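You operate a simulated robot arm through the tools that you are given. There is no shell and no other tool.

The job below is to be done with a simulated robot arm. You get a single attempt, and the scene is never put back.

Task
Put things in order on the top of the low shelf. At the end: the teal polisher stands where the blue strap stood; the blue glass from the top of the low shelf stands where the white stone block stood; the red block stands on top of the yellow note block; the white stone block from the top of the low shelf stands on top of the white yoghurt pot; the blue strap stands where the blue glass stood; whatever was shut is shut again. Leave all else as you found it, and nothing knocked over.

The check looks at the end state, three seconds after you hand in, the way a careful person would. Anything else that was tipped, shoved, dropped, spilled or broken makes it a failure.

Robot
A 7-joint arm with a two-finger parallel gripper, fixed in place. Base frame: the origin is on the floor under the middle of its stand, x ahead of it, y to its left, z up; the work surface is at about z = 0.86. Units: m, rad, N and s.
With the tool pointing down near the work surface it reaches from about 0.24 to 0.68 m from the base axis. Its first joint turns from -1.152 to 1.152 rad. Payload 2.4 kg.
The tool frame sits at the grasp point between the pads (the TCP): z along the fingers, y along the line on which they close. The tips reach 0.03 m beyond it. The gripper opens to 0.094 m. The fingers are 0.028 m wide and 0.01 m thick; the gripper's body (0.05 by 0.096 m) begins 0.055 m behind the TCP.
Orientation is that of the tool frame in the base frame, as [roll, pitch, yaw] about the fixed x, y, z axes, in that order (R = Rz(yaw) Ry(pitch) Rx(roll)). With the fingers straight down and closing along the base's y, the tool's x points along the base's -x, its y along +y and its z along -z.

Tools
- The arm moves only by the tool send_rows. Its argument "motion" is a list of rows, each an object (a shift or turn left out is 0, a gripper value left out holds the last) with "xyz": the shift along the base's x, y, z in units of 40 mm (1.0 is 40 mm), a list of three; "dr": the turn, a rotation vector about the base's x, y, z in units of 8 degrees (1.0 is 8 degrees), a list of three. In form: [{"xyz": [x, y, z], "dr": [ax, ay, az]}, ...]. A call has 1 to 20 rows; each row shifts and turns the commanded pose from where the row before left it. "jaw" is the closure, from 0 (fully open) to 1 (shut), set as the call begins (left out, the last holds). A call with a number of a shift or a turn outside -1 to 1 is refused whole. Rows are played at 5 a second. More than 0.05 m and 0.15 rad between two rows, or a gripper value outside its range, and nothing of the call is played. Where a pose cannot be reached the arm comes as near as it can. A force on the tool above 40 N (or 10 N above the force at the start of the call, whichever is more), or a blocked arm, ends the call early, and 0.2 s more pass. The fingers move at their own pace (about 0.153 m/s each) and stop on an object; they squeeze with about 42 N. The grip force told is the motor's: it shows also when the fingers shut on nothing. Time passes only in rows, and 0.2 s behind the last, so rows that do not move let the fingers close. The reply holds the time, the measured pose of the TCP, the force on the tool along the base axes, the opening and the grip force, in the units named above and with some noise, with the torque about the TCP (base axes, N m) and any sound that the robot's microphone picked up, and new pictures: "pictures" is both (left out), scene, wrist or none.
- Cameras (640 x 400 px; columns grow to the right, rows downward): "scene" is fixed at [0.0492, 0.4914, 1.4371]; the picture's right is [-0.58, -0.81, 0.00], its down [-0.51, 0.36, -0.78] and it looks along [0.63, -0.45, -0.63] (base axes); focal length 283 px, centre (320, 200). "wrist" rides on the gripper at [0.076, 0.014, -0.102] in the tool frame; the picture's right is [-0.18, 0.98, 0.00], its down [-0.75, -0.14, -0.64] and it looks along [-0.63, -0.12, 0.77] (tool axes); focal length 243 px, centre (320, 200). There is no depth. A picture from a camera that has moved, and an enlarged one, comes with that camera's place and axes in the base frame and with its lens.
- zoom(camera, box): a new picture of the part [left, top, right, bottom] of that camera's present view, enlarged. It takes no simulated time.
- sign_off(): hands the job in; it is judged then, once.

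Nothing tells you positions but the pictures and the camera data. Unless the task says otherwise, let go and move clear before handing in.

The tools are called by a JSON object that holds its "op" and its "data". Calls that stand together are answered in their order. send_rows: Moves the arm, as the interface text tells. Its arguments: {"type":"object","properties":{"motion":{"type":"array","items":{"type":"object","properties":{"xyz":{"type":"array","items":{"type":"number"}},"dr":{"type":"array","items":{"type":"number"}}}}},"jaw":{"type":"number"},"pictures":{"type":"string","enum":["both","scene","wrist","none"]}},"required":["motion"]} The other tools are called the same way: zoom (camera, box) takes an enlarged picture of a part of a camera's view; sign_off () hands the job in.

At the start:

```text
time: 0.0
ee_pos: [0.32, 0.1519, 1.2173]
tool_rot: [-3.141, 0.001, -3.141]
force: [0.5, 0.0, -1.1]
moment: [0.01, -0.02, -0.03]
grip_width: 0.094
grip_force: 0.0
```

scene: 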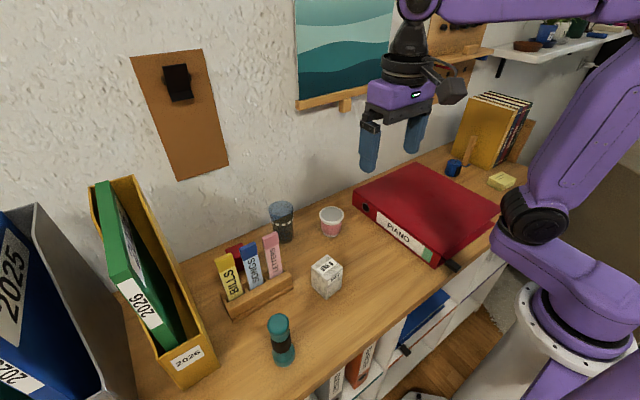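
wrist: 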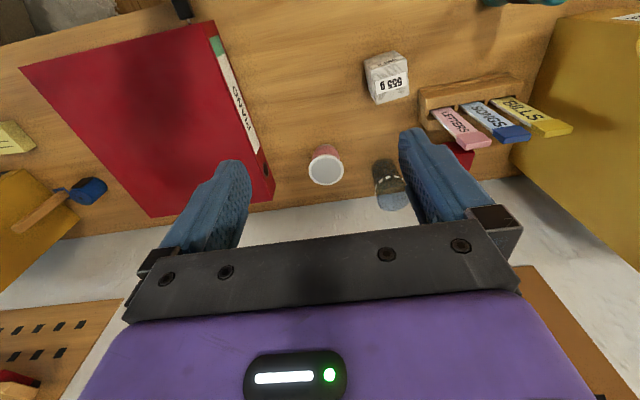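

I see a shelf top with a stamp/label rack, a white cube, a teal cylinder, a glass, a pot, a red binder and a few things further right. I'll look closer before moving anything.

{"op": "zoom", "data": {"camera": "scene", "box": [200, 180, 360, 280]}}

{"op": "zoom", "data": {"camera": "scene", "box": [220, 240, 380, 380]}}

{"op": "zoom", "data": {"camera": "scene", "box": [420, 90, 560, 210]}}

{"op": "zoom", "data": {"camera": "scene", "box": [300, 280, 520, 400]}}

{"op": "zoom", "data": {"camera": "wrist", "box": [280, 0, 640, 240]}}

{"op": "zoom", "data": {"camera": "wrist", "box": [0, 100, 200, 400]}}

{"op": "zoom", "data": {"camera": "scene", "box": [480, 0, 640, 100]}}

```text
4.00 times, centred on (280, 230) of scene
camera zoom: at [0.0492, 0.4914, 1.4371], right [-0.58, -0.81, 0.0], down [-0.51, 0.36, -0.78], along [0.63, -0.45, -0.63], focal length 1131 px, centre (480, 80)
```

zoom: 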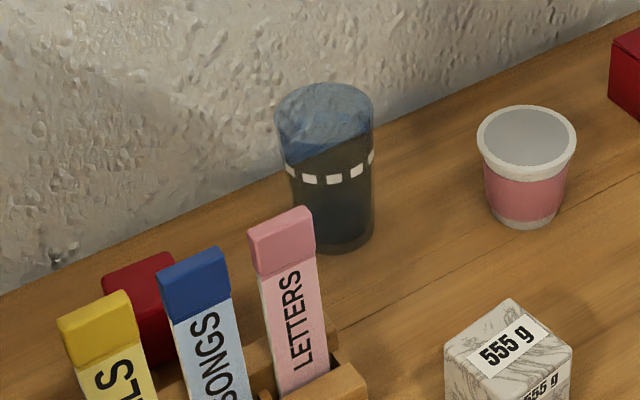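

```text
2.86 times, centred on (300, 310) of scene
camera zoom: at [0.0492, 0.4914, 1.4371], right [-0.58, -0.81, 0.0], down [-0.51, 0.36, -0.78], along [0.63, -0.45, -0.63], focal length 808 px, centre (377, -114)
```

zoom: 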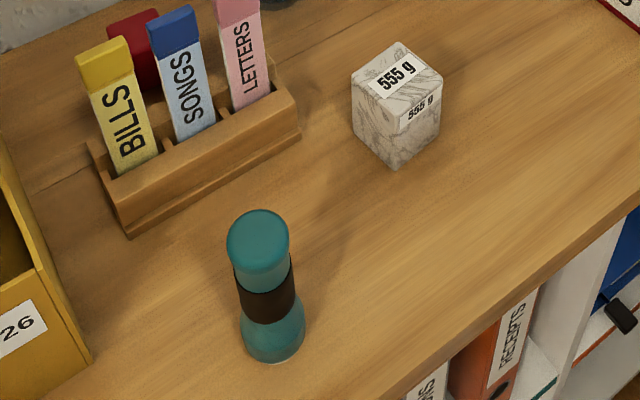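

```text
3.33 times, centred on (490, 150) of scene
camera zoom: at [0.0492, 0.4914, 1.4371], right [-0.58, -0.81, 0.0], down [-0.51, 0.36, -0.78], along [0.63, -0.45, -0.63], focal length 942 px, centre (-247, 367)
```

zoom: 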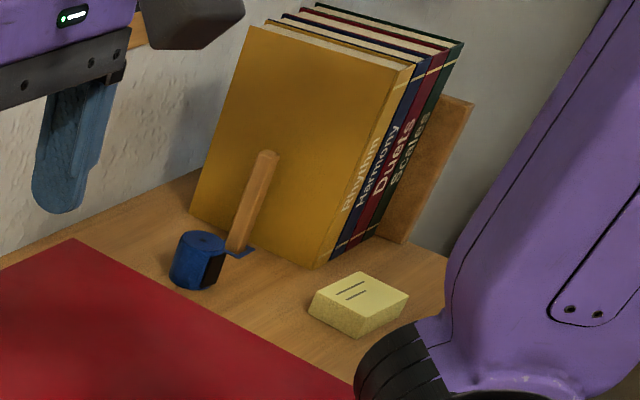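

```text
2.91 times, centred on (410, 340) of scene
camera zoom: at [0.0492, 0.4914, 1.4371], right [-0.58, -0.81, 0.0], down [-0.51, 0.36, -0.78], along [0.63, -0.45, -0.63], focal length 822 px, centre (58, -207)
```

zoom: 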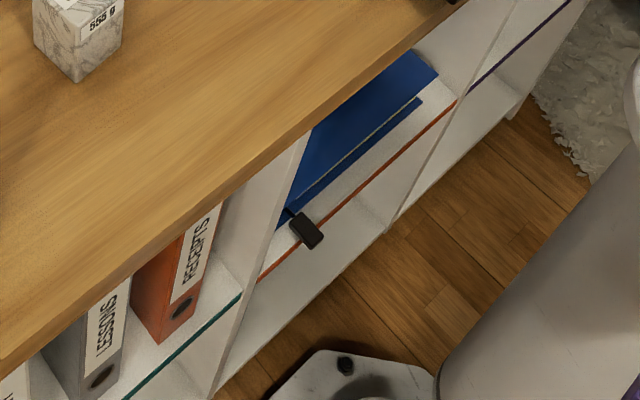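

```text
1.67 times, centred on (460, 120) of wrist
camera zoom: at [0.2458, 0.1658, 1.32], right [0.18, 0.98, 0.0], down [0.75, -0.14, 0.64], along [0.63, -0.12, -0.77], focal length 404 px, centre (87, 333)
```

zoom: 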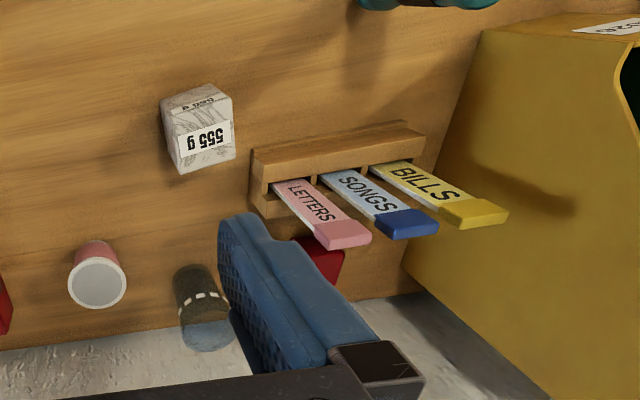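

```text
1.33 times, centred on (100, 250) of wrist
camera zoom: at [0.2458, 0.1658, 1.32], right [0.18, 0.98, 0.0], down [0.75, -0.14, 0.64], along [0.63, -0.12, -0.77], focal length 324 px, centre (613, 133)
```

zoom: 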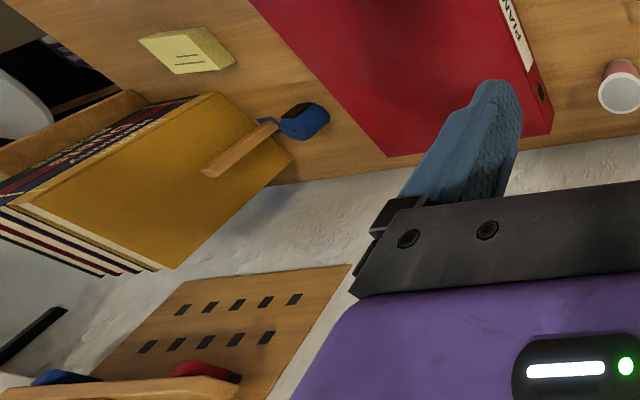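

```text
4.00 times, centred on (560, 50) of scene
camera zoom: at [0.0492, 0.4914, 1.4371], right [-0.58, -0.81, 0.0], down [-0.51, 0.36, -0.78], along [0.63, -0.45, -0.63], focal length 1131 px, centre (-640, 800)
```

zoom: 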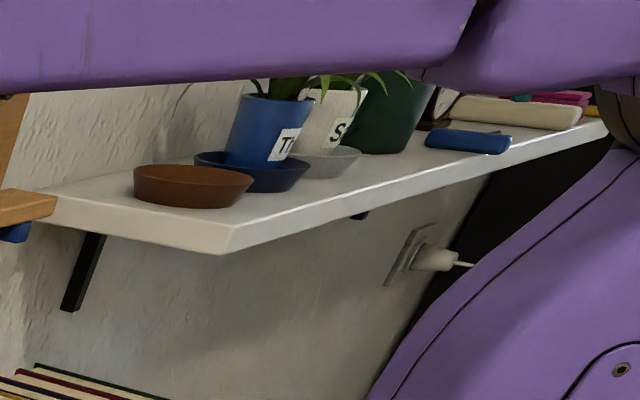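

Everything named is visible: the polisher near (0.27, 0.41), the stone cube near (0.36, 0.25), the pot near (0.49, 0.14), the glass near (0.55, 0.26), the strap roll near (0.47, -0.40), the note block near (0.33, -0.46) and the red block behind the letter rack. I'll zoom in for accurate measurements.

{"op": "zoom", "data": {"camera": "scene", "box": [294, 240, 358, 310]}}

{"op": "zoom", "data": {"camera": "scene", "box": [260, 190, 360, 252]}}

{"op": "zoom", "data": {"camera": "scene", "box": [250, 300, 320, 380]}}

{"op": "zoom", "data": {"camera": "scene", "box": [436, 140, 526, 200]}}

{"op": "zoom", "data": {"camera": "wrist", "box": [340, 30, 560, 220]}}

{"op": "zoom", "data": {"camera": "wrist", "box": [0, 100, 140, 260]}}

{"op": "zoom", "data": {"camera": "scene", "box": [200, 220, 300, 320]}}

```text
5.71 times, centred on (326, 275) of scene
camera zoom: at [0.0492, 0.4914, 1.4371], right [-0.58, -0.81, 0.0], down [-0.51, 0.36, -0.78], along [0.63, -0.45, -0.63], focal length 1615 px, centre (286, -229)
```

zoom: 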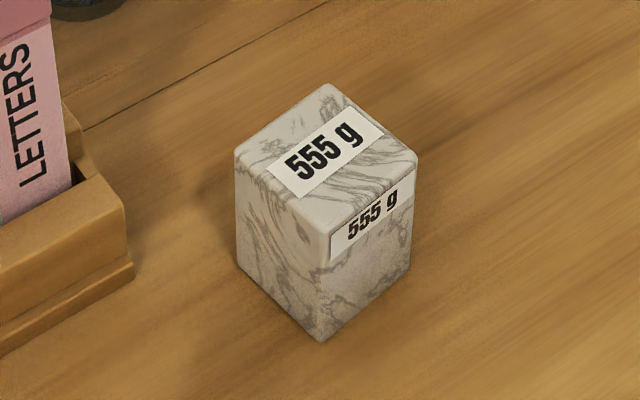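

```text
6.40 times, centred on (310, 221) of scene
camera zoom: at [0.0492, 0.4914, 1.4371], right [-0.58, -0.81, 0.0], down [-0.51, 0.36, -0.78], along [0.63, -0.45, -0.63], focal length 1809 px, centre (384, 66)
```

zoom: 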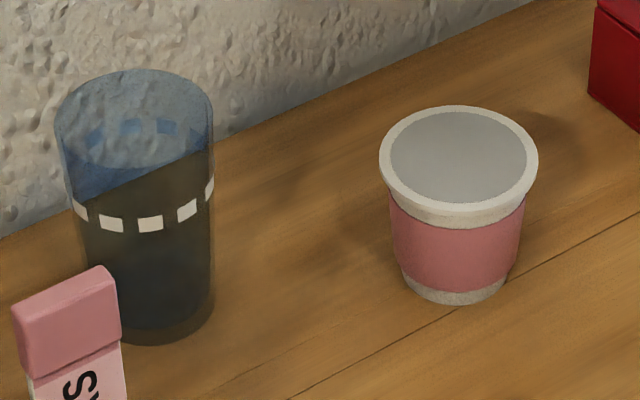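

```text
5.00 times, centred on (285, 340) of scene
camera zoom: at [0.0492, 0.4914, 1.4371], right [-0.58, -0.81, 0.0], down [-0.51, 0.36, -0.78], along [0.63, -0.45, -0.63], focal length 1413 px, centre (495, -500)
```

zoom: 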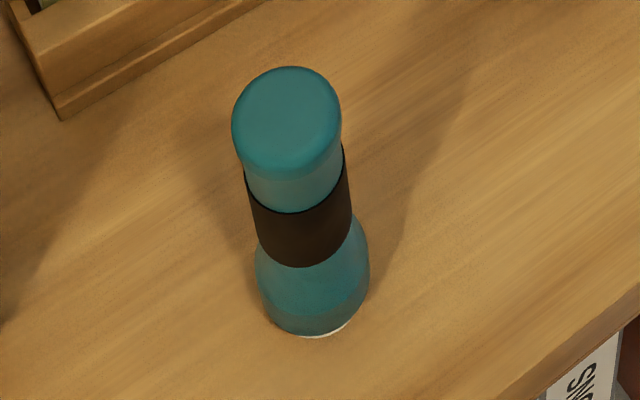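

```text
6.67 times, centred on (481, 170) of scene
camera zoom: at [0.0492, 0.4914, 1.4371], right [-0.58, -0.81, 0.0], down [-0.51, 0.36, -0.78], along [0.63, -0.45, -0.63], focal length 1885 px, centre (-753, 400)
```

zoom: 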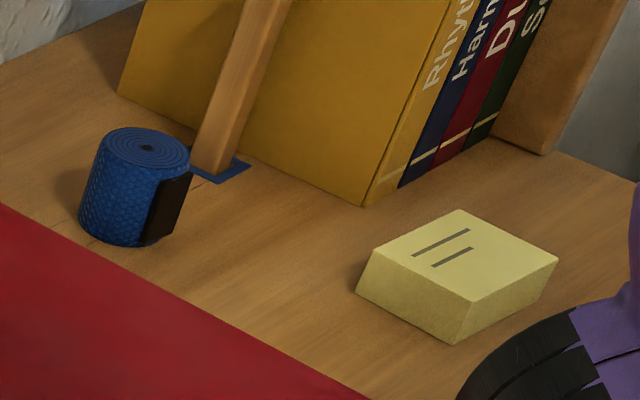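

```text
2.11 times, centred on (450, 125) of wrist
camera zoom: at [0.2458, 0.1658, 1.32], right [0.18, 0.98, 0.0], down [0.75, -0.14, 0.64], along [0.63, -0.12, -0.77], focal length 511 px, centre (46, 358)
```

zoom: 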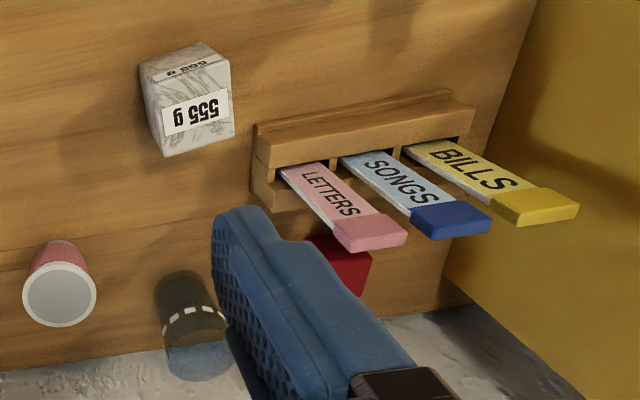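

```text
2.50 times, centred on (70, 180) of wrist
camera zoom: at [0.2458, 0.1658, 1.32], right [0.18, 0.98, 0.0], down [0.75, -0.14, 0.64], along [0.63, -0.12, -0.77], focal length 606 px, centre (945, 250)
```

zoom: 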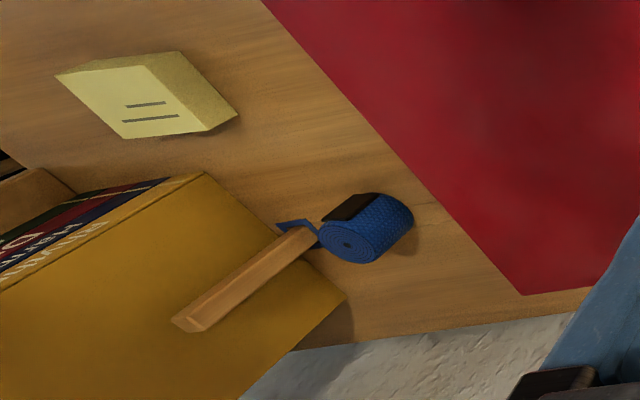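

```text
4.00 times, centred on (250, 270) of scene
camera zoom: at [0.0492, 0.4914, 1.4371], right [-0.58, -0.81, 0.0], down [-0.51, 0.36, -0.78], along [0.63, -0.45, -0.63], focal length 1131 px, centre (600, -80)
```

zoom: 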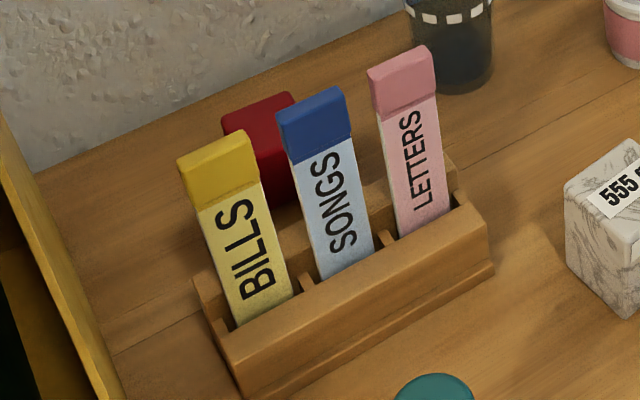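

The block is about 0.048 m wide and 0.07 m tall at a yaw of about 7°, and the wall is at x ≈ 0.63. I'll move the wrist camera over the rack area to see the red block and the spaces around it.

{"op": "send_rows", "data": {"motion": [{"xyz": [0.3, 1.0, 0]}, {"xyz": [0.3, 1.0, 0]}, {"xyz": [0.3, 1.0, 0]}, {"xyz": [0.3, 1.0, 0]}, {"xyz": [0, 0, 0]}], "jaw": 0}}

```text
time: 1.2
ee_pos: [0.3686, 0.3124, 1.2159]
tool_rot: [3.14, 0.0, -3.141]
force: [-0.6, -0.5, 0.3]
moment: [-0.01, -0.02, 0.02]
grip_width: 0.0939
grip_force: 0.0
camera wrist: at [0.2935, 0.3263, 1.3187], right [0.18, 0.98, 0.0], down [0.75, -0.14, 0.64], along [0.63, -0.12, -0.77], focal length 243 px, centre (320, 200)
```

scene: 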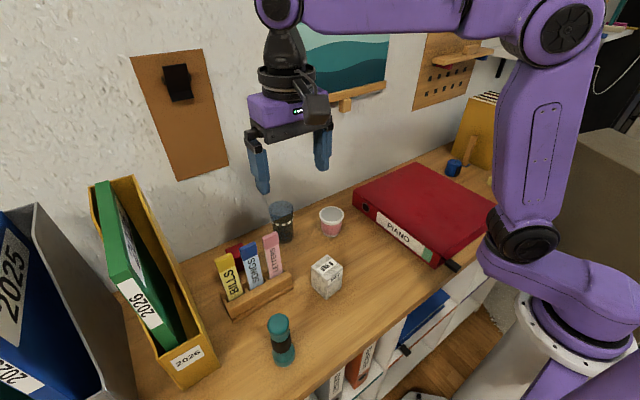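
wrist: 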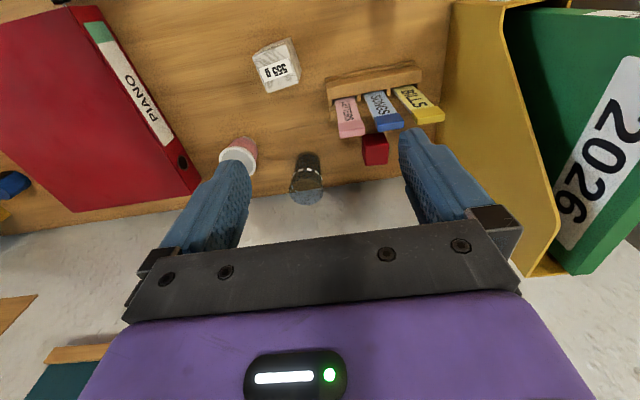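

{"op": "zoom", "data": {"camera": "wrist", "box": [320, 50, 460, 180]}}

{"op": "zoom", "data": {"camera": "wrist", "box": [200, 20, 360, 210]}}

```text
3.08 times, centred on (390, 115) of wrist
camera zoom: at [0.2935, 0.3263, 1.3187], right [0.18, 0.98, 0.0], down [0.75, -0.14, 0.64], along [0.63, -0.12, -0.77], focal length 746 px, centre (105, 462)
```

zoom: 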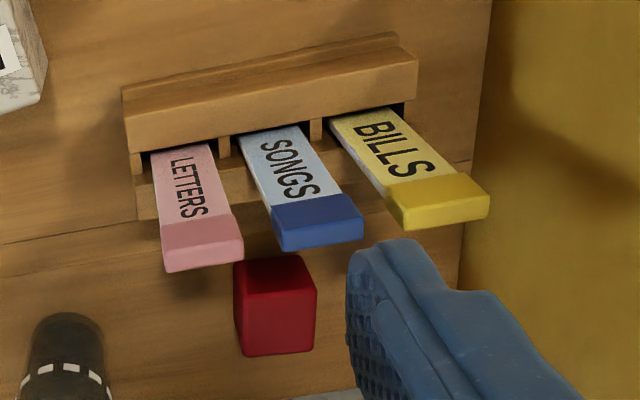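

```text
2.11 times, centred on (280, 115) of wrist
camera zoom: at [0.2935, 0.3263, 1.3187], right [0.18, 0.98, 0.0], down [0.75, -0.14, 0.64], along [0.63, -0.12, -0.77], focal length 511 px, centre (404, 379)
```

zoom: 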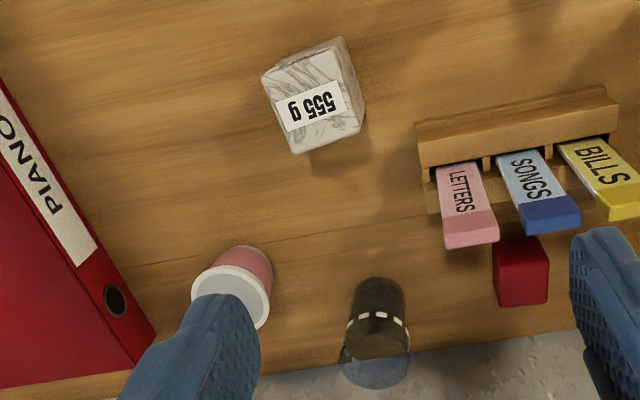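

The red block is a roughly 0.043 m cube at about (0.544, 0.389), the pot's rim is at z ≈ 0.933 around (0.492, 0.137), and the glass is near (0.556, 0.255). I'll hover above the stone block with about 7° of yaw and check the alignment.

{"op": "send_rows", "data": {"motion": [{"xyz": [-0.07, -0.37, -0.9], "dr": [0, 0, 0.22]}, {"xyz": [-0.07, -0.37, -0.9], "dr": [0, 0, 0.22]}, {"xyz": [-0.07, -0.37, -0.9], "dr": [0, 0, 0.22]}, {"xyz": [-0.07, -0.37, -0.9], "dr": [0, 0, 0.22]}, {"xyz": [0, 0, 0]}], "jaw": 0}}

```text
time: 2.4
ee_pos: [0.3581, 0.2521, 1.0725]
tool_rot: [3.141, 0.0, -3.018]
force: [0.5, -0.1, 0.6]
moment: [0.0, 0.0, -0.05]
grip_width: 0.0942
grip_force: 0.0
camera wrist: at [0.2817, 0.2563, 1.1749], right [0.06, 1.0, 0.0], down [0.77, -0.05, 0.64], along [0.64, -0.04, -0.77], focal length 243 px, centre (320, 200)
```

scene: 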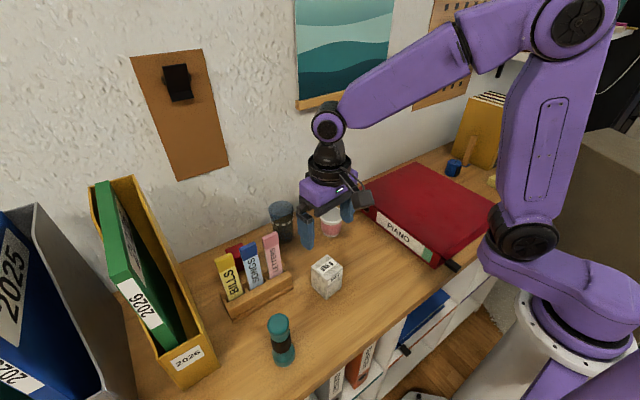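
wrist: 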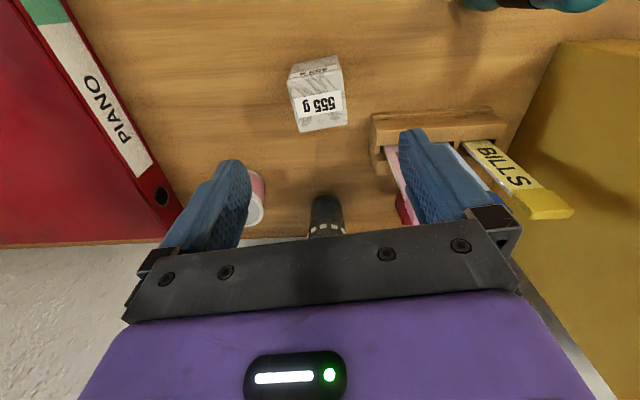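

{"op": "zoom", "data": {"camera": "wrist", "box": [270, 40, 370, 140]}}

```text
4.00 times, centred on (320, 90) of wrist
camera zoom: at [0.2817, 0.2563, 1.1749], right [0.06, 1.0, 0.0], down [0.77, -0.05, 0.64], along [0.64, -0.04, -0.77], focal length 970 px, centre (320, 640)
```

zoom: 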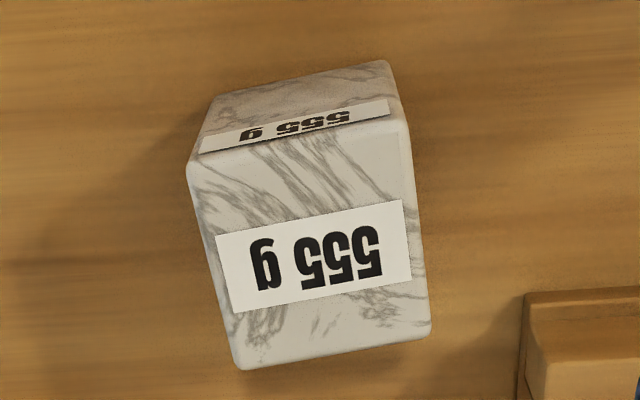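

The cube measures 0.050 m with 6.6° of yaw, centred near (0.360, 0.2515), so the gripper is well aligned. I'll descend around it.

{"op": "send_rows", "data": {"motion": [{"xyz": [0.05, 0, -1.0]}, {"xyz": [0, 0, -1.0]}, {"xyz": [0, 0, -1.0]}, {"xyz": [0, 0, -0.8]}, {"xyz": [0, 0, -0.4]}, {"xyz": [0, 0, 0]}], "jaw": 0}}

```text
time: 3.8
ee_pos: [0.3591, 0.2528, 0.9045]
tool_rot: [-3.142, 0.0, -3.019]
force: [-0.4, 0.5, -0.1]
moment: [0.02, 0.01, -0.01]
grip_width: 0.0938
grip_force: 0.1
camera wrist: at [0.2829, 0.2582, 1.0075], right [0.06, 1.0, 0.0], down [0.77, -0.05, 0.64], along [0.64, -0.04, -0.77], focal length 243 px, centre (320, 200)
```

scene: 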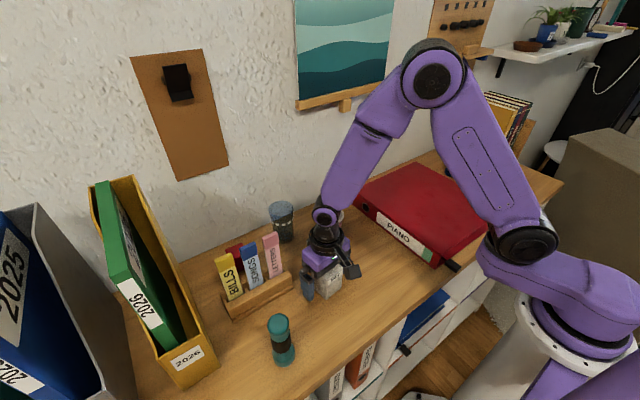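
wrist: 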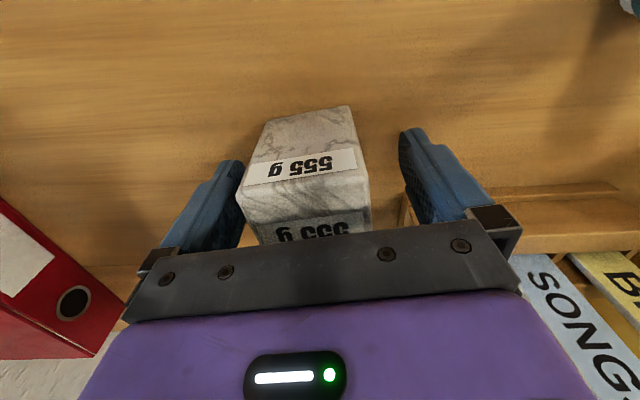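

{"op": "send_rows", "data": {"motion": [{"xyz": [0.08, -0.08, 0]}, {"xyz": [0, 0, 0]}], "jaw": 0, "pictures": "none"}}

{"op": "zoom", "data": {"camera": "scene", "box": [280, 200, 380, 310]}}

{"op": "zoom", "data": {"camera": "wrist", "box": [200, 90, 440, 250]}}

```text
time: 4.4
ee_pos: [0.3639, 0.2498, 0.9042]
tool_rot: [3.14, 0.002, -3.02]
force: [-0.2, -0.4, -0.3]
moment: [0.01, 0.04, 0.03]
grip_width: 0.0939
grip_force: 0.1
```

```text
3.64 times, centred on (330, 255) of scene
camera zoom: at [0.0492, 0.4914, 1.4371], right [-0.58, -0.81, 0.0], down [-0.51, 0.36, -0.78], along [0.63, -0.45, -0.63], focal length 1028 px, centre (284, 0)
```

zoom: 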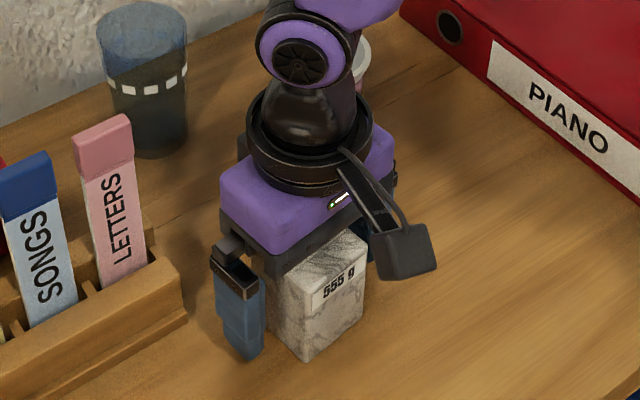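

```text
2.50 times, centred on (320, 170) of wrist
camera zoom: at [0.2866, 0.2543, 1.0081], right [0.06, 1.0, 0.0], down [0.77, -0.05, 0.64], along [0.64, -0.04, -0.77], focal length 606 px, centre (320, 275)
```

zoom: 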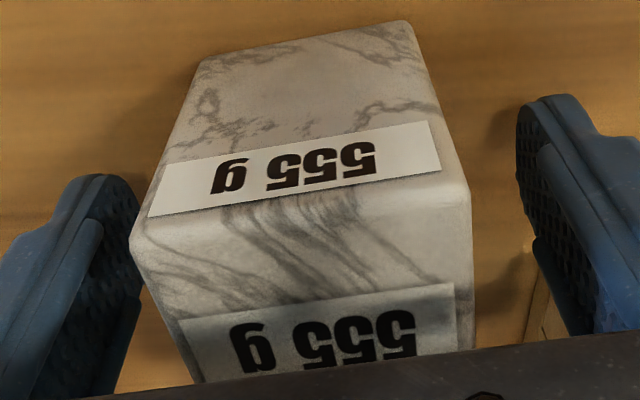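

The block centre works out to about (0.362, 0.251), within 2 mm of the TCP. I'll close on it and lift slightly.

{"op": "send_rows", "data": {"motion": [{"xyz": [0, 0, 0]}, {"xyz": [0, 0, 0]}, {"xyz": [0, 0, 0]}, {"xyz": [0, 0, 0]}], "jaw": 1, "pictures": "wrist"}}

```text
time: 5.4
ee_pos: [0.3629, 0.2505, 0.9049]
tool_rot: [-3.141, 0.002, -3.017]
force: [1.1, 3.4, 2.0]
moment: [-0.05, -0.05, 0.05]
grip_width: 0.0563
grip_force: 42.7
camera wrist: at [0.2866, 0.2546, 1.0082], right [0.06, 1.0, 0.0], down [0.76, -0.05, 0.64], along [0.64, -0.04, -0.77], focal length 243 px, centre (320, 200)
```

wrist: 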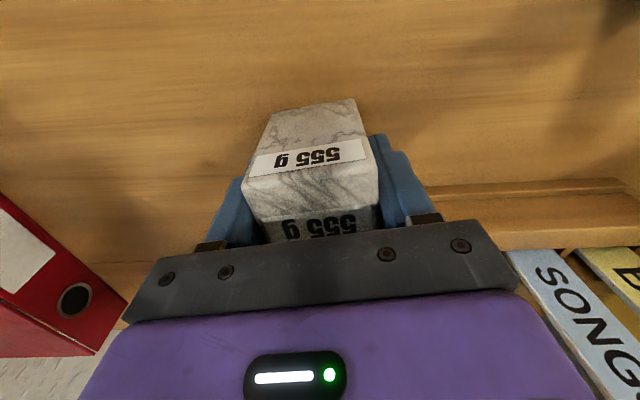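

It's gripped at a width of 0.056 m, and the block's original spot was about (0.3625, 0.2505). I'll lift it straight up and carry it to above the pot.

{"op": "send_rows", "data": {"motion": [{"xyz": [0, 0, 0.5]}, {"xyz": [0, 0, 1.0]}, {"xyz": [0, 0, 1.0]}, {"xyz": [0, 0, 1.0]}, {"xyz": [0, 0, 0.5]}, {"xyz": [0.4, -0.35, 0]}, {"xyz": [0.8, -0.71, 0]}, {"xyz": [0.8, -0.71, 0]}, {"xyz": [0.8, -0.71, 0]}, {"xyz": [0.42, -0.37, 0]}, {"xyz": [0, 0, 0]}], "jaw": 1}}

```text
time: 7.8
ee_pos: [0.4919, 0.1347, 1.0656]
tool_rot: [-3.141, -0.001, -3.019]
force: [0.8, -0.2, -5.2]
moment: [0.0, -0.07, 0.02]
grip_width: 0.056
grip_force: 41.4
camera wrist: at [0.4155, 0.14, 1.1682], right [0.06, 1.0, 0.0], down [0.77, -0.05, 0.64], along [0.64, -0.04, -0.77], focal length 243 px, centre (320, 200)
```

scene: 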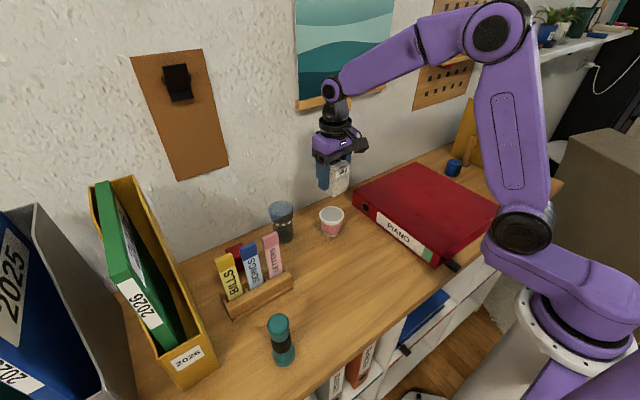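
wrist: 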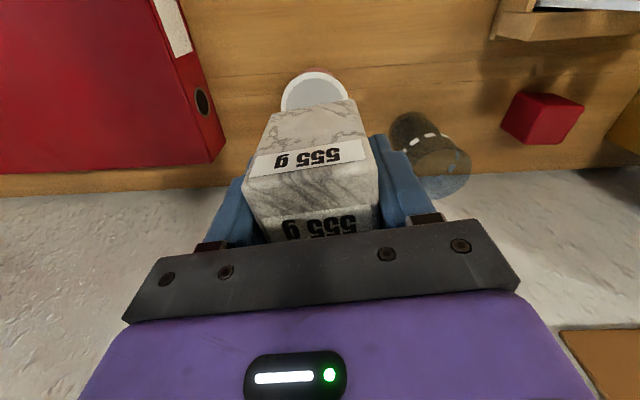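

{"op": "zoom", "data": {"camera": "wrist", "box": [230, 50, 400, 190]}}

{"op": "zoom", "data": {"camera": "wrist", "box": [370, 60, 620, 220]}}

{"op": "zoom", "data": {"camera": "scene", "box": [260, 120, 400, 250]}}

```text
2.86 times, centred on (315, 120) of wrist
camera zoom: at [0.4155, 0.14, 1.1682], right [0.06, 1.0, 0.0], down [0.77, -0.05, 0.64], along [0.64, -0.04, -0.77], focal length 693 px, centre (334, 429)
```

zoom: 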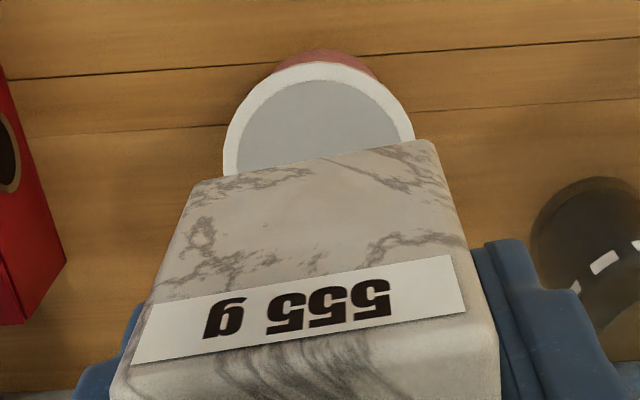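

```text
2.50 times, centred on (495, 140) of wrist
camera zoom: at [0.4155, 0.14, 1.1682], right [0.06, 1.0, 0.0], down [0.77, -0.05, 0.64], along [0.64, -0.04, -0.77], focal length 606 px, centre (-118, 350)
```

zoom: 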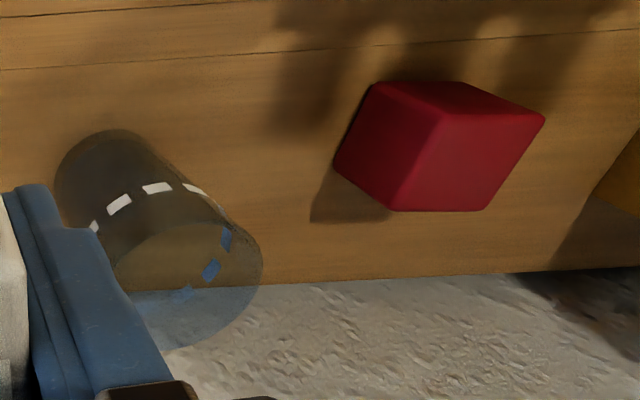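

```text
3.08 times, centred on (330, 185) of scene
camera zoom: at [0.0493, 0.4914, 1.4371], right [-0.58, -0.81, 0.0], down [-0.51, 0.36, -0.78], along [0.63, -0.45, -0.63], focal length 870 px, centre (289, 246)
```

zoom: 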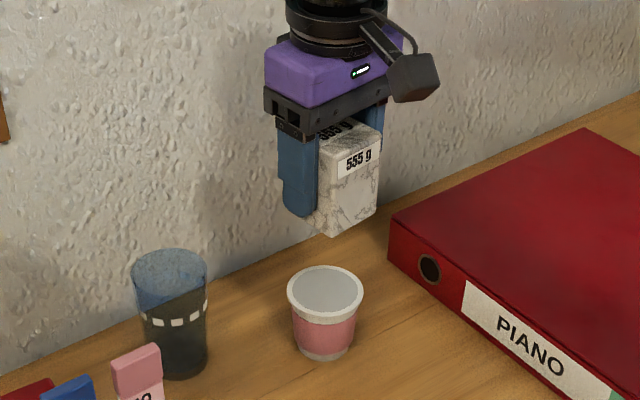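

The pot's centre, combining both views, is about (0.496, 0.132). I'll lower the block to about 10 mm above the rim and check the centring.

{"op": "send_rows", "data": {"motion": [{"xyz": [0.1, -0.07, -0.5]}, {"xyz": [0, 0, -0.7]}, {"xyz": [0, 0, -0.7]}, {"xyz": [0, 0, 0]}, {"xyz": [0, 0, 0]}], "jaw": 1}}

{"op": "zoom", "data": {"camera": "scene", "box": [290, 140, 380, 245]}}

{"op": "zoom", "data": {"camera": "wrist", "box": [230, 50, 400, 190]}}

```text
time: 9.0
ee_pos: [0.4963, 0.1342, 0.9906]
tool_rot: [-3.141, -0.001, -3.02]
force: [0.6, -0.9, -5.3]
moment: [-0.01, -0.01, -0.03]
grip_width: 0.0561
grip_force: 42.2
camera wrist: at [0.42, 0.1384, 1.0931], right [0.06, 1.0, 0.0], down [0.77, -0.05, 0.64], along [0.64, -0.04, -0.77], focal length 243 px, centre (320, 200)
```

scene: 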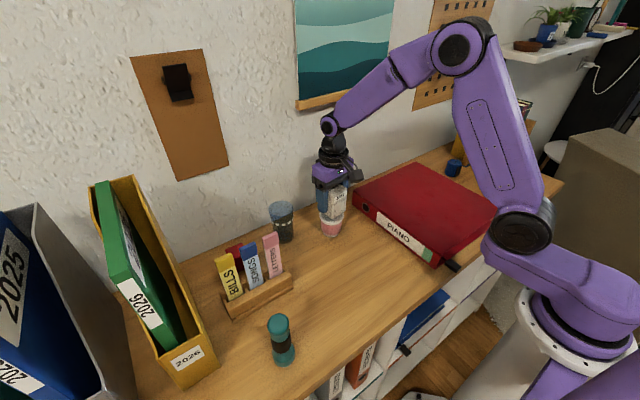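
wrist: 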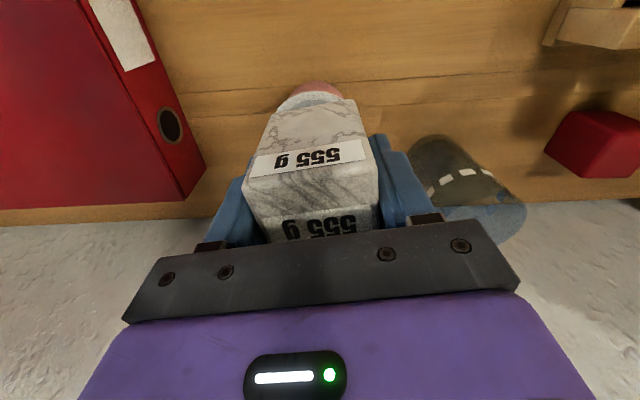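

```text
3.81 times, centred on (335, 192) of scene
camera zoom: at [0.0492, 0.4914, 1.4371], right [-0.58, -0.81, 0.0], down [-0.51, 0.36, -0.78], along [0.63, -0.45, -0.63], focal length 1077 px, centre (263, 229)
```

zoom: 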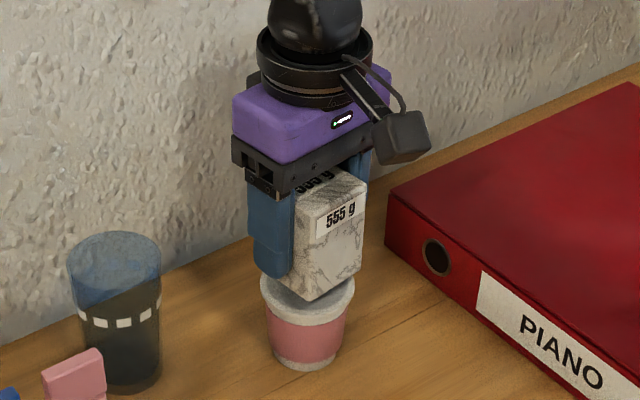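

```text
2.86 times, centred on (315, 120) of wrist
camera zoom: at [0.42, 0.1384, 1.0931], right [0.06, 1.0, 0.0], down [0.77, -0.05, 0.64], along [0.64, -0.04, -0.77], focal length 693 px, centre (334, 429)
```

zoom: 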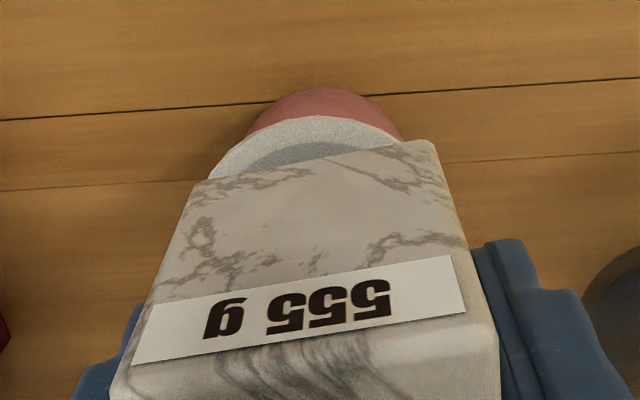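

The block sits over the pot to within a couple of millimetres. I'll nudge y by -2 mm and lower gently, watching the force for contact.

{"op": "send_rows", "data": {"motion": [{"xyz": [0, -0.05, -0.1]}, {"xyz": [0, 0, -0.1]}, {"xyz": [0, 0, 0]}], "jaw": 1, "pictures": "none"}}

{"op": "zoom", "data": {"camera": "scene", "box": [300, 180, 370, 245]}}

```text
time: 9.8
ee_pos: [0.4953, 0.1308, 0.9816]
tool_rot: [3.14, -0.001, -3.019]
force: [0.4, -0.7, -4.9]
moment: [-0.03, -0.01, -0.02]
grip_width: 0.0563
grip_force: 42.5
```

```text
6.15 times, centred on (335, 212) of scene
camera zoom: at [0.0492, 0.4914, 1.4371], right [-0.58, -0.81, 0.0], down [-0.51, 0.36, -0.78], along [0.63, -0.45, -0.63], focal length 1740 px, centre (228, 123)
```

zoom: 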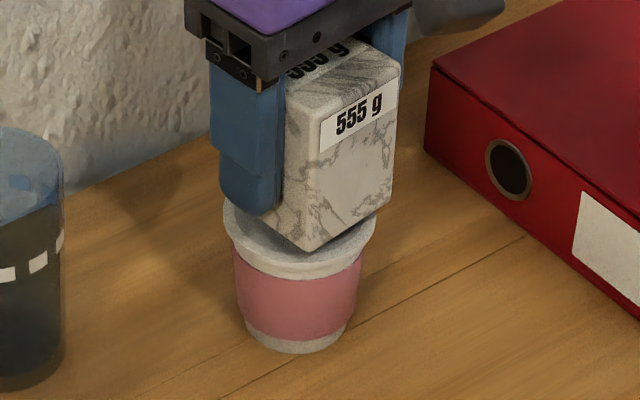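

{"op": "send_rows", "data": {"motion": [{"xyz": [0, 0.03, -0.06]}, {"xyz": [0, 0, 0]}], "jaw": 1, "pictures": "none"}}

{"op": "zoom", "data": {"camera": "scene", "box": [305, 190, 365, 245]}}

{"op": "zoom", "data": {"camera": "wrist", "box": [250, 60, 390, 160]}}

```text
time: 10.4
ee_pos: [0.4956, 0.1324, 0.9802]
tool_rot: [-3.141, 0.001, -3.019]
force: [-0.2, 0.1, -4.9]
moment: [0.03, -0.02, -0.02]
grip_width: 0.0563
grip_force: 41.6
```

```text
7.27 times, centred on (335, 218) of scene
camera zoom: at [0.0492, 0.4914, 1.4371], right [-0.58, -0.81, 0.0], down [-0.51, 0.36, -0.78], along [0.63, -0.45, -0.63], focal length 2056 px, centre (211, 73)
```

zoom: 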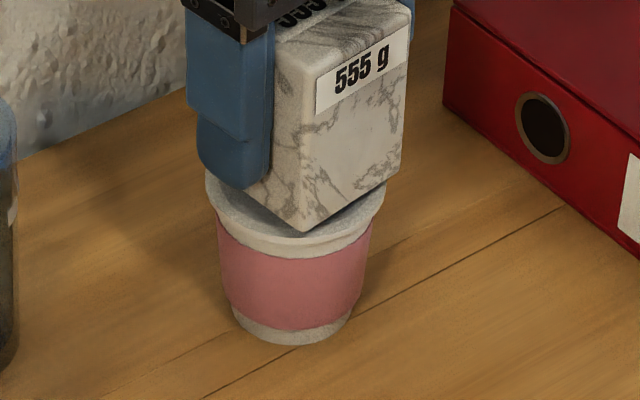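

```text
4.00 times, centred on (320, 110) of wrist
camera zoom: at [0.42, 0.1367, 1.0827], right [0.06, 1.0, 0.0], down [0.77, -0.05, 0.64], along [0.64, -0.04, -0.77], focal length 970 px, centre (320, 560)
```

zoom: 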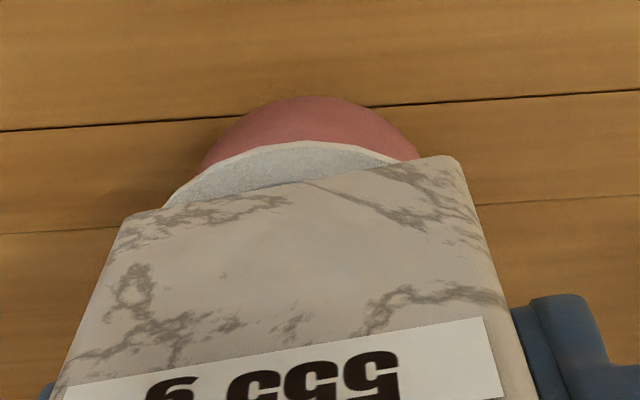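

Both views show the block centred on the pot. I'll continue down in small steps.

{"op": "send_rows", "data": {"motion": [{"xyz": [0, 0, -0.05]}, {"xyz": [0, 0, 0]}], "jaw": 1, "pictures": "none"}}

```text
time: 11.0
ee_pos: [0.4968, 0.1314, 0.9766]
tool_rot: [3.14, 0.001, -3.02]
force: [0.3, 0.0, -5.4]
moment: [-0.01, -0.04, 0.0]
grip_width: 0.0563
grip_force: 41.9
```

{"op": "send_rows", "data": {"motion": [{"xyz": [0, 0, -0.05]}, {"xyz": [0, 0, 0]}], "jaw": 1, "pictures": "none"}}

```text
time: 11.6
ee_pos: [0.4957, 0.131, 0.9748]
tool_rot: [3.14, 0.0, -3.019]
force: [0.2, -0.3, -5.7]
moment: [0.0, 0.02, 0.0]
grip_width: 0.0562
grip_force: 42.2
```

{"op": "send_rows", "data": {"motion": [{"xyz": [0, 0, -0.05]}, {"xyz": [0, 0, 0]}], "jaw": 1, "pictures": "none"}}

{"op": "zoom", "data": {"camera": "scene", "box": [305, 190, 365, 245]}}

```text
time: 12.2
ee_pos: [0.4952, 0.1319, 0.973]
tool_rot: [-3.14, 0.0, -3.02]
force: [0.2, 0.5, -4.8]
moment: [-0.02, 0.01, 0.01]
grip_width: 0.0563
grip_force: 42.1
```

```text
7.27 times, centred on (335, 218) of scene
camera zoom: at [0.0492, 0.4914, 1.4371], right [-0.58, -0.81, 0.0], down [-0.51, 0.36, -0.78], along [0.63, -0.45, -0.63], focal length 2056 px, centre (211, 73)
```

zoom: 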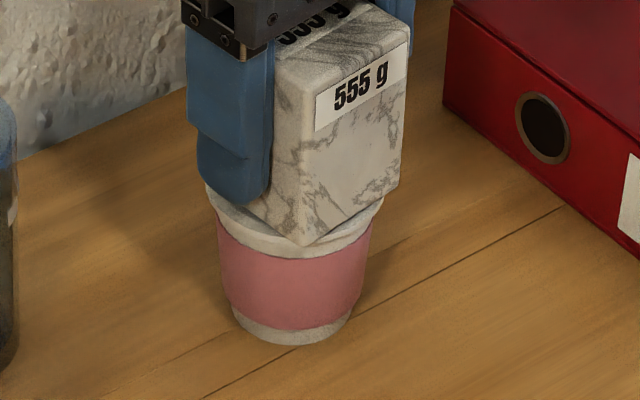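

{"op": "send_rows", "data": {"motion": [{"xyz": [0, 0, -0.05]}, {"xyz": [0, 0, 0]}], "jaw": 1, "pictures": "none"}}

```text
time: 12.8
ee_pos: [0.4958, 0.1333, 0.9711]
tool_rot: [-3.141, -0.001, -3.019]
force: [0.0, -1.0, -0.4]
moment: [-0.1, 0.0, -0.01]
grip_width: 0.0562
grip_force: 42.2
```

The load has transferred to the pot (the measured weight dropped from about 5 N to almost zero). I'll release and lift clear.

{"op": "send_rows", "data": {"motion": [{"xyz": [0, 0, 0]}, {"xyz": [0, 0, 0]}, {"xyz": [0, 0, 0]}], "jaw": 0.35, "pictures": "both"}}

```text
time: 13.6
ee_pos: [0.4962, 0.1321, 0.9714]
tool_rot: [3.14, -0.001, -3.02]
force: [-1.4, 0.4, 0.2]
moment: [0.02, 0.01, -0.03]
grip_width: 0.0611
grip_force: 0.0
camera wrist: at [0.419, 0.1373, 1.0738], right [0.06, 1.0, 0.0], down [0.77, -0.05, 0.64], along [0.64, -0.04, -0.77], focal length 243 px, centre (320, 200)
```

scene: 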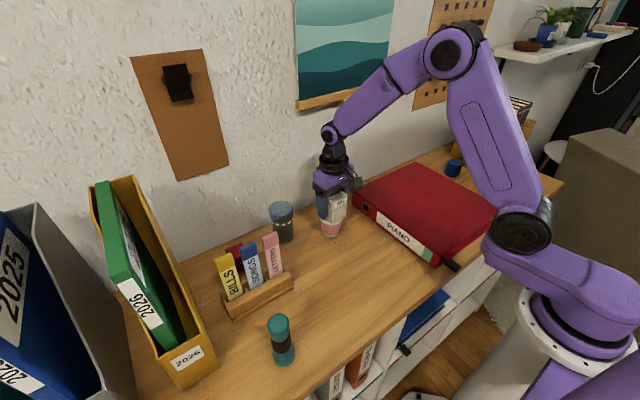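
wrist: 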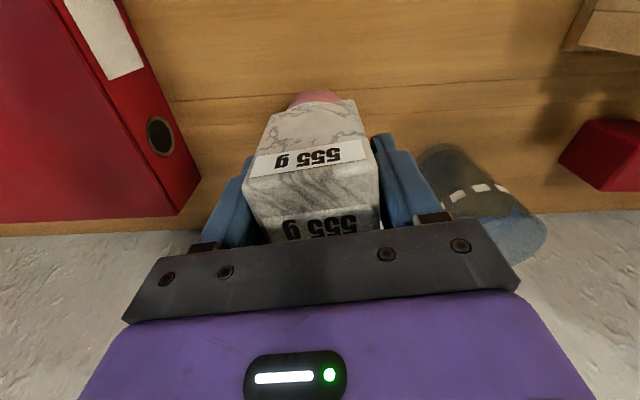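

{"op": "send_rows", "data": {"motion": [{"xyz": [0, 0, 0]}, {"xyz": [0, 0, 0.5]}, {"xyz": [0, 0, 0.8]}, {"xyz": [0, 0, 1.0]}, {"xyz": [0, 0, 1.0]}, {"xyz": [0, 0, 0.5]}], "jaw": 0.1, "pictures": "both"}}

{"op": "zoom", "data": {"camera": "scene", "box": [260, 150, 380, 250]}}

{"op": "zoom", "data": {"camera": "wrist", "box": [230, 40, 500, 210]}}

```text
time: 15.0
ee_pos: [0.4977, 0.1306, 1.1232]
tool_rot: [3.141, -0.001, -3.018]
force: [-0.3, -0.7, 0.4]
moment: [0.01, 0.05, 0.01]
grip_width: 0.0846
grip_force: 0.2
camera wrist: at [0.4205, 0.1355, 1.2262], right [0.06, 1.0, 0.0], down [0.77, -0.05, 0.64], along [0.64, -0.04, -0.77], focal length 243 px, centre (320, 200)
```

scene: 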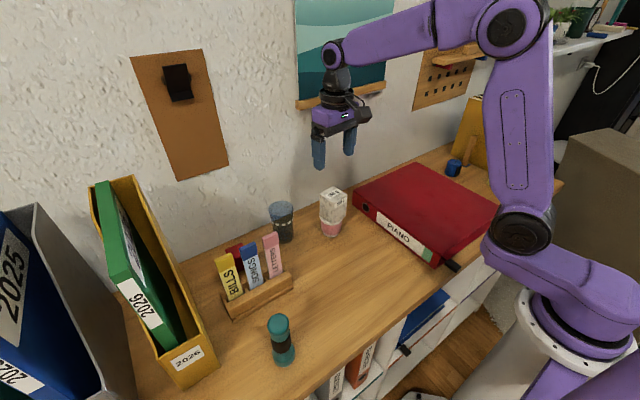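
wrist: 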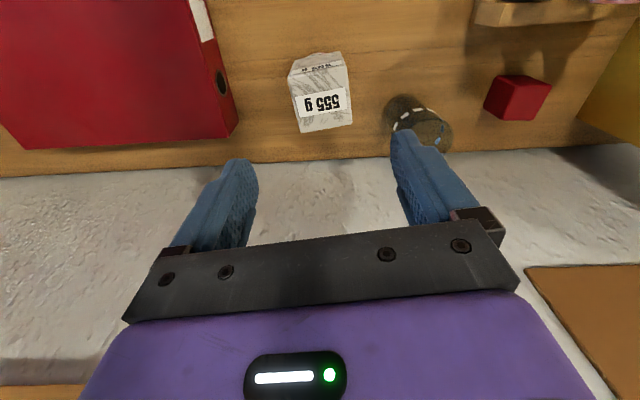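

```text
4.00 times, centred on (320, 200) of scene
camera zoom: at [0.0491, 0.4913, 1.4371], right [-0.58, -0.81, 0.0], down [-0.51, 0.36, -0.78], along [0.63, -0.45, -0.63], focal length 1131 px, centre (320, 200)
```

zoom: 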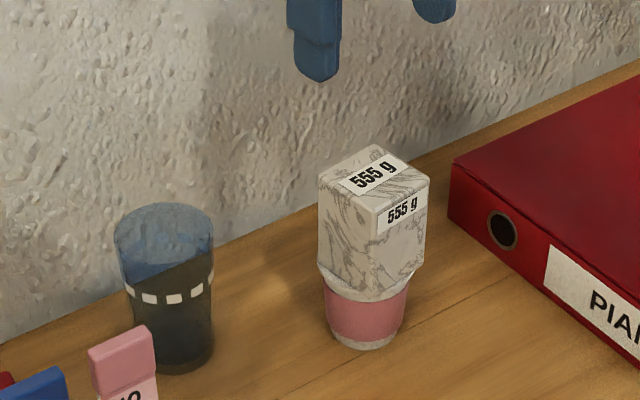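

```text
2.35 times, centred on (365, 125) of wrist
camera zoom: at [0.4205, 0.1355, 1.2262], right [0.06, 1.0, 0.0], down [0.77, -0.05, 0.64], along [0.64, -0.04, -0.77], focal length 571 px, centre (214, 376)
```

zoom: 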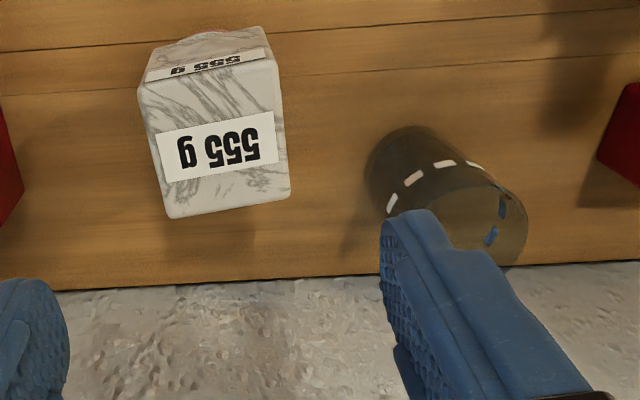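

The stone block is standing on the pot. Next is the glass, so I'll move to hover above it and measure its centre.

{"op": "send_rows", "data": {"motion": [{"xyz": [0.36, 0.78, 0]}, {"xyz": [0.36, 0.78, 0]}, {"xyz": [0.36, 0.78, 0]}, {"xyz": [0.36, 0.78, 0]}, {"xyz": [0, 0, 0]}, {"xyz": [0, 0, 0]}], "jaw": 0, "pictures": "both"}}

{"op": "zoom", "data": {"camera": "wrist", "box": [250, 40, 490, 190]}}

```text
time: 16.4
ee_pos: [0.553, 0.2586, 1.1249]
tool_rot: [3.142, 0.001, -3.019]
force: [0.5, -0.5, 0.7]
moment: [-0.03, 0.01, 0.0]
grip_width: 0.0941
grip_force: 0.0
camera wrist: at [0.4766, 0.2641, 1.2274], right [0.06, 1.0, 0.0], down [0.77, -0.05, 0.64], along [0.64, -0.04, -0.77], focal length 243 px, centre (320, 200)
```

scene: 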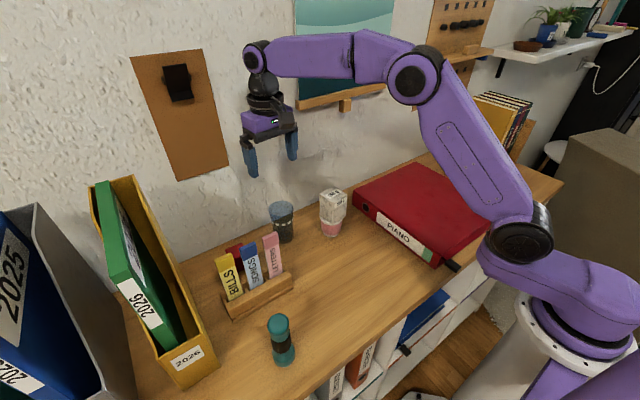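
wrist: 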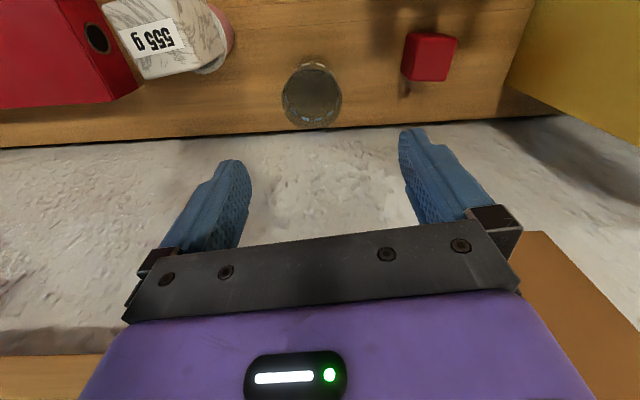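

```text
2.67 times, centred on (370, 115) of wrist
camera zoom: at [0.4766, 0.2641, 1.2274], right [0.06, 1.0, 0.0], down [0.77, -0.05, 0.64], along [0.64, -0.04, -0.77], focal length 647 px, centre (187, 427)
```

zoom: 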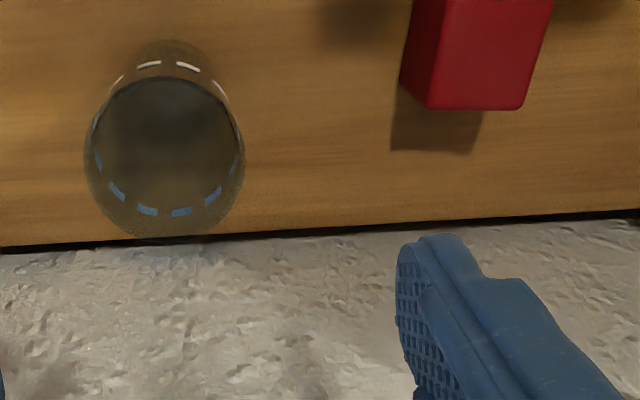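

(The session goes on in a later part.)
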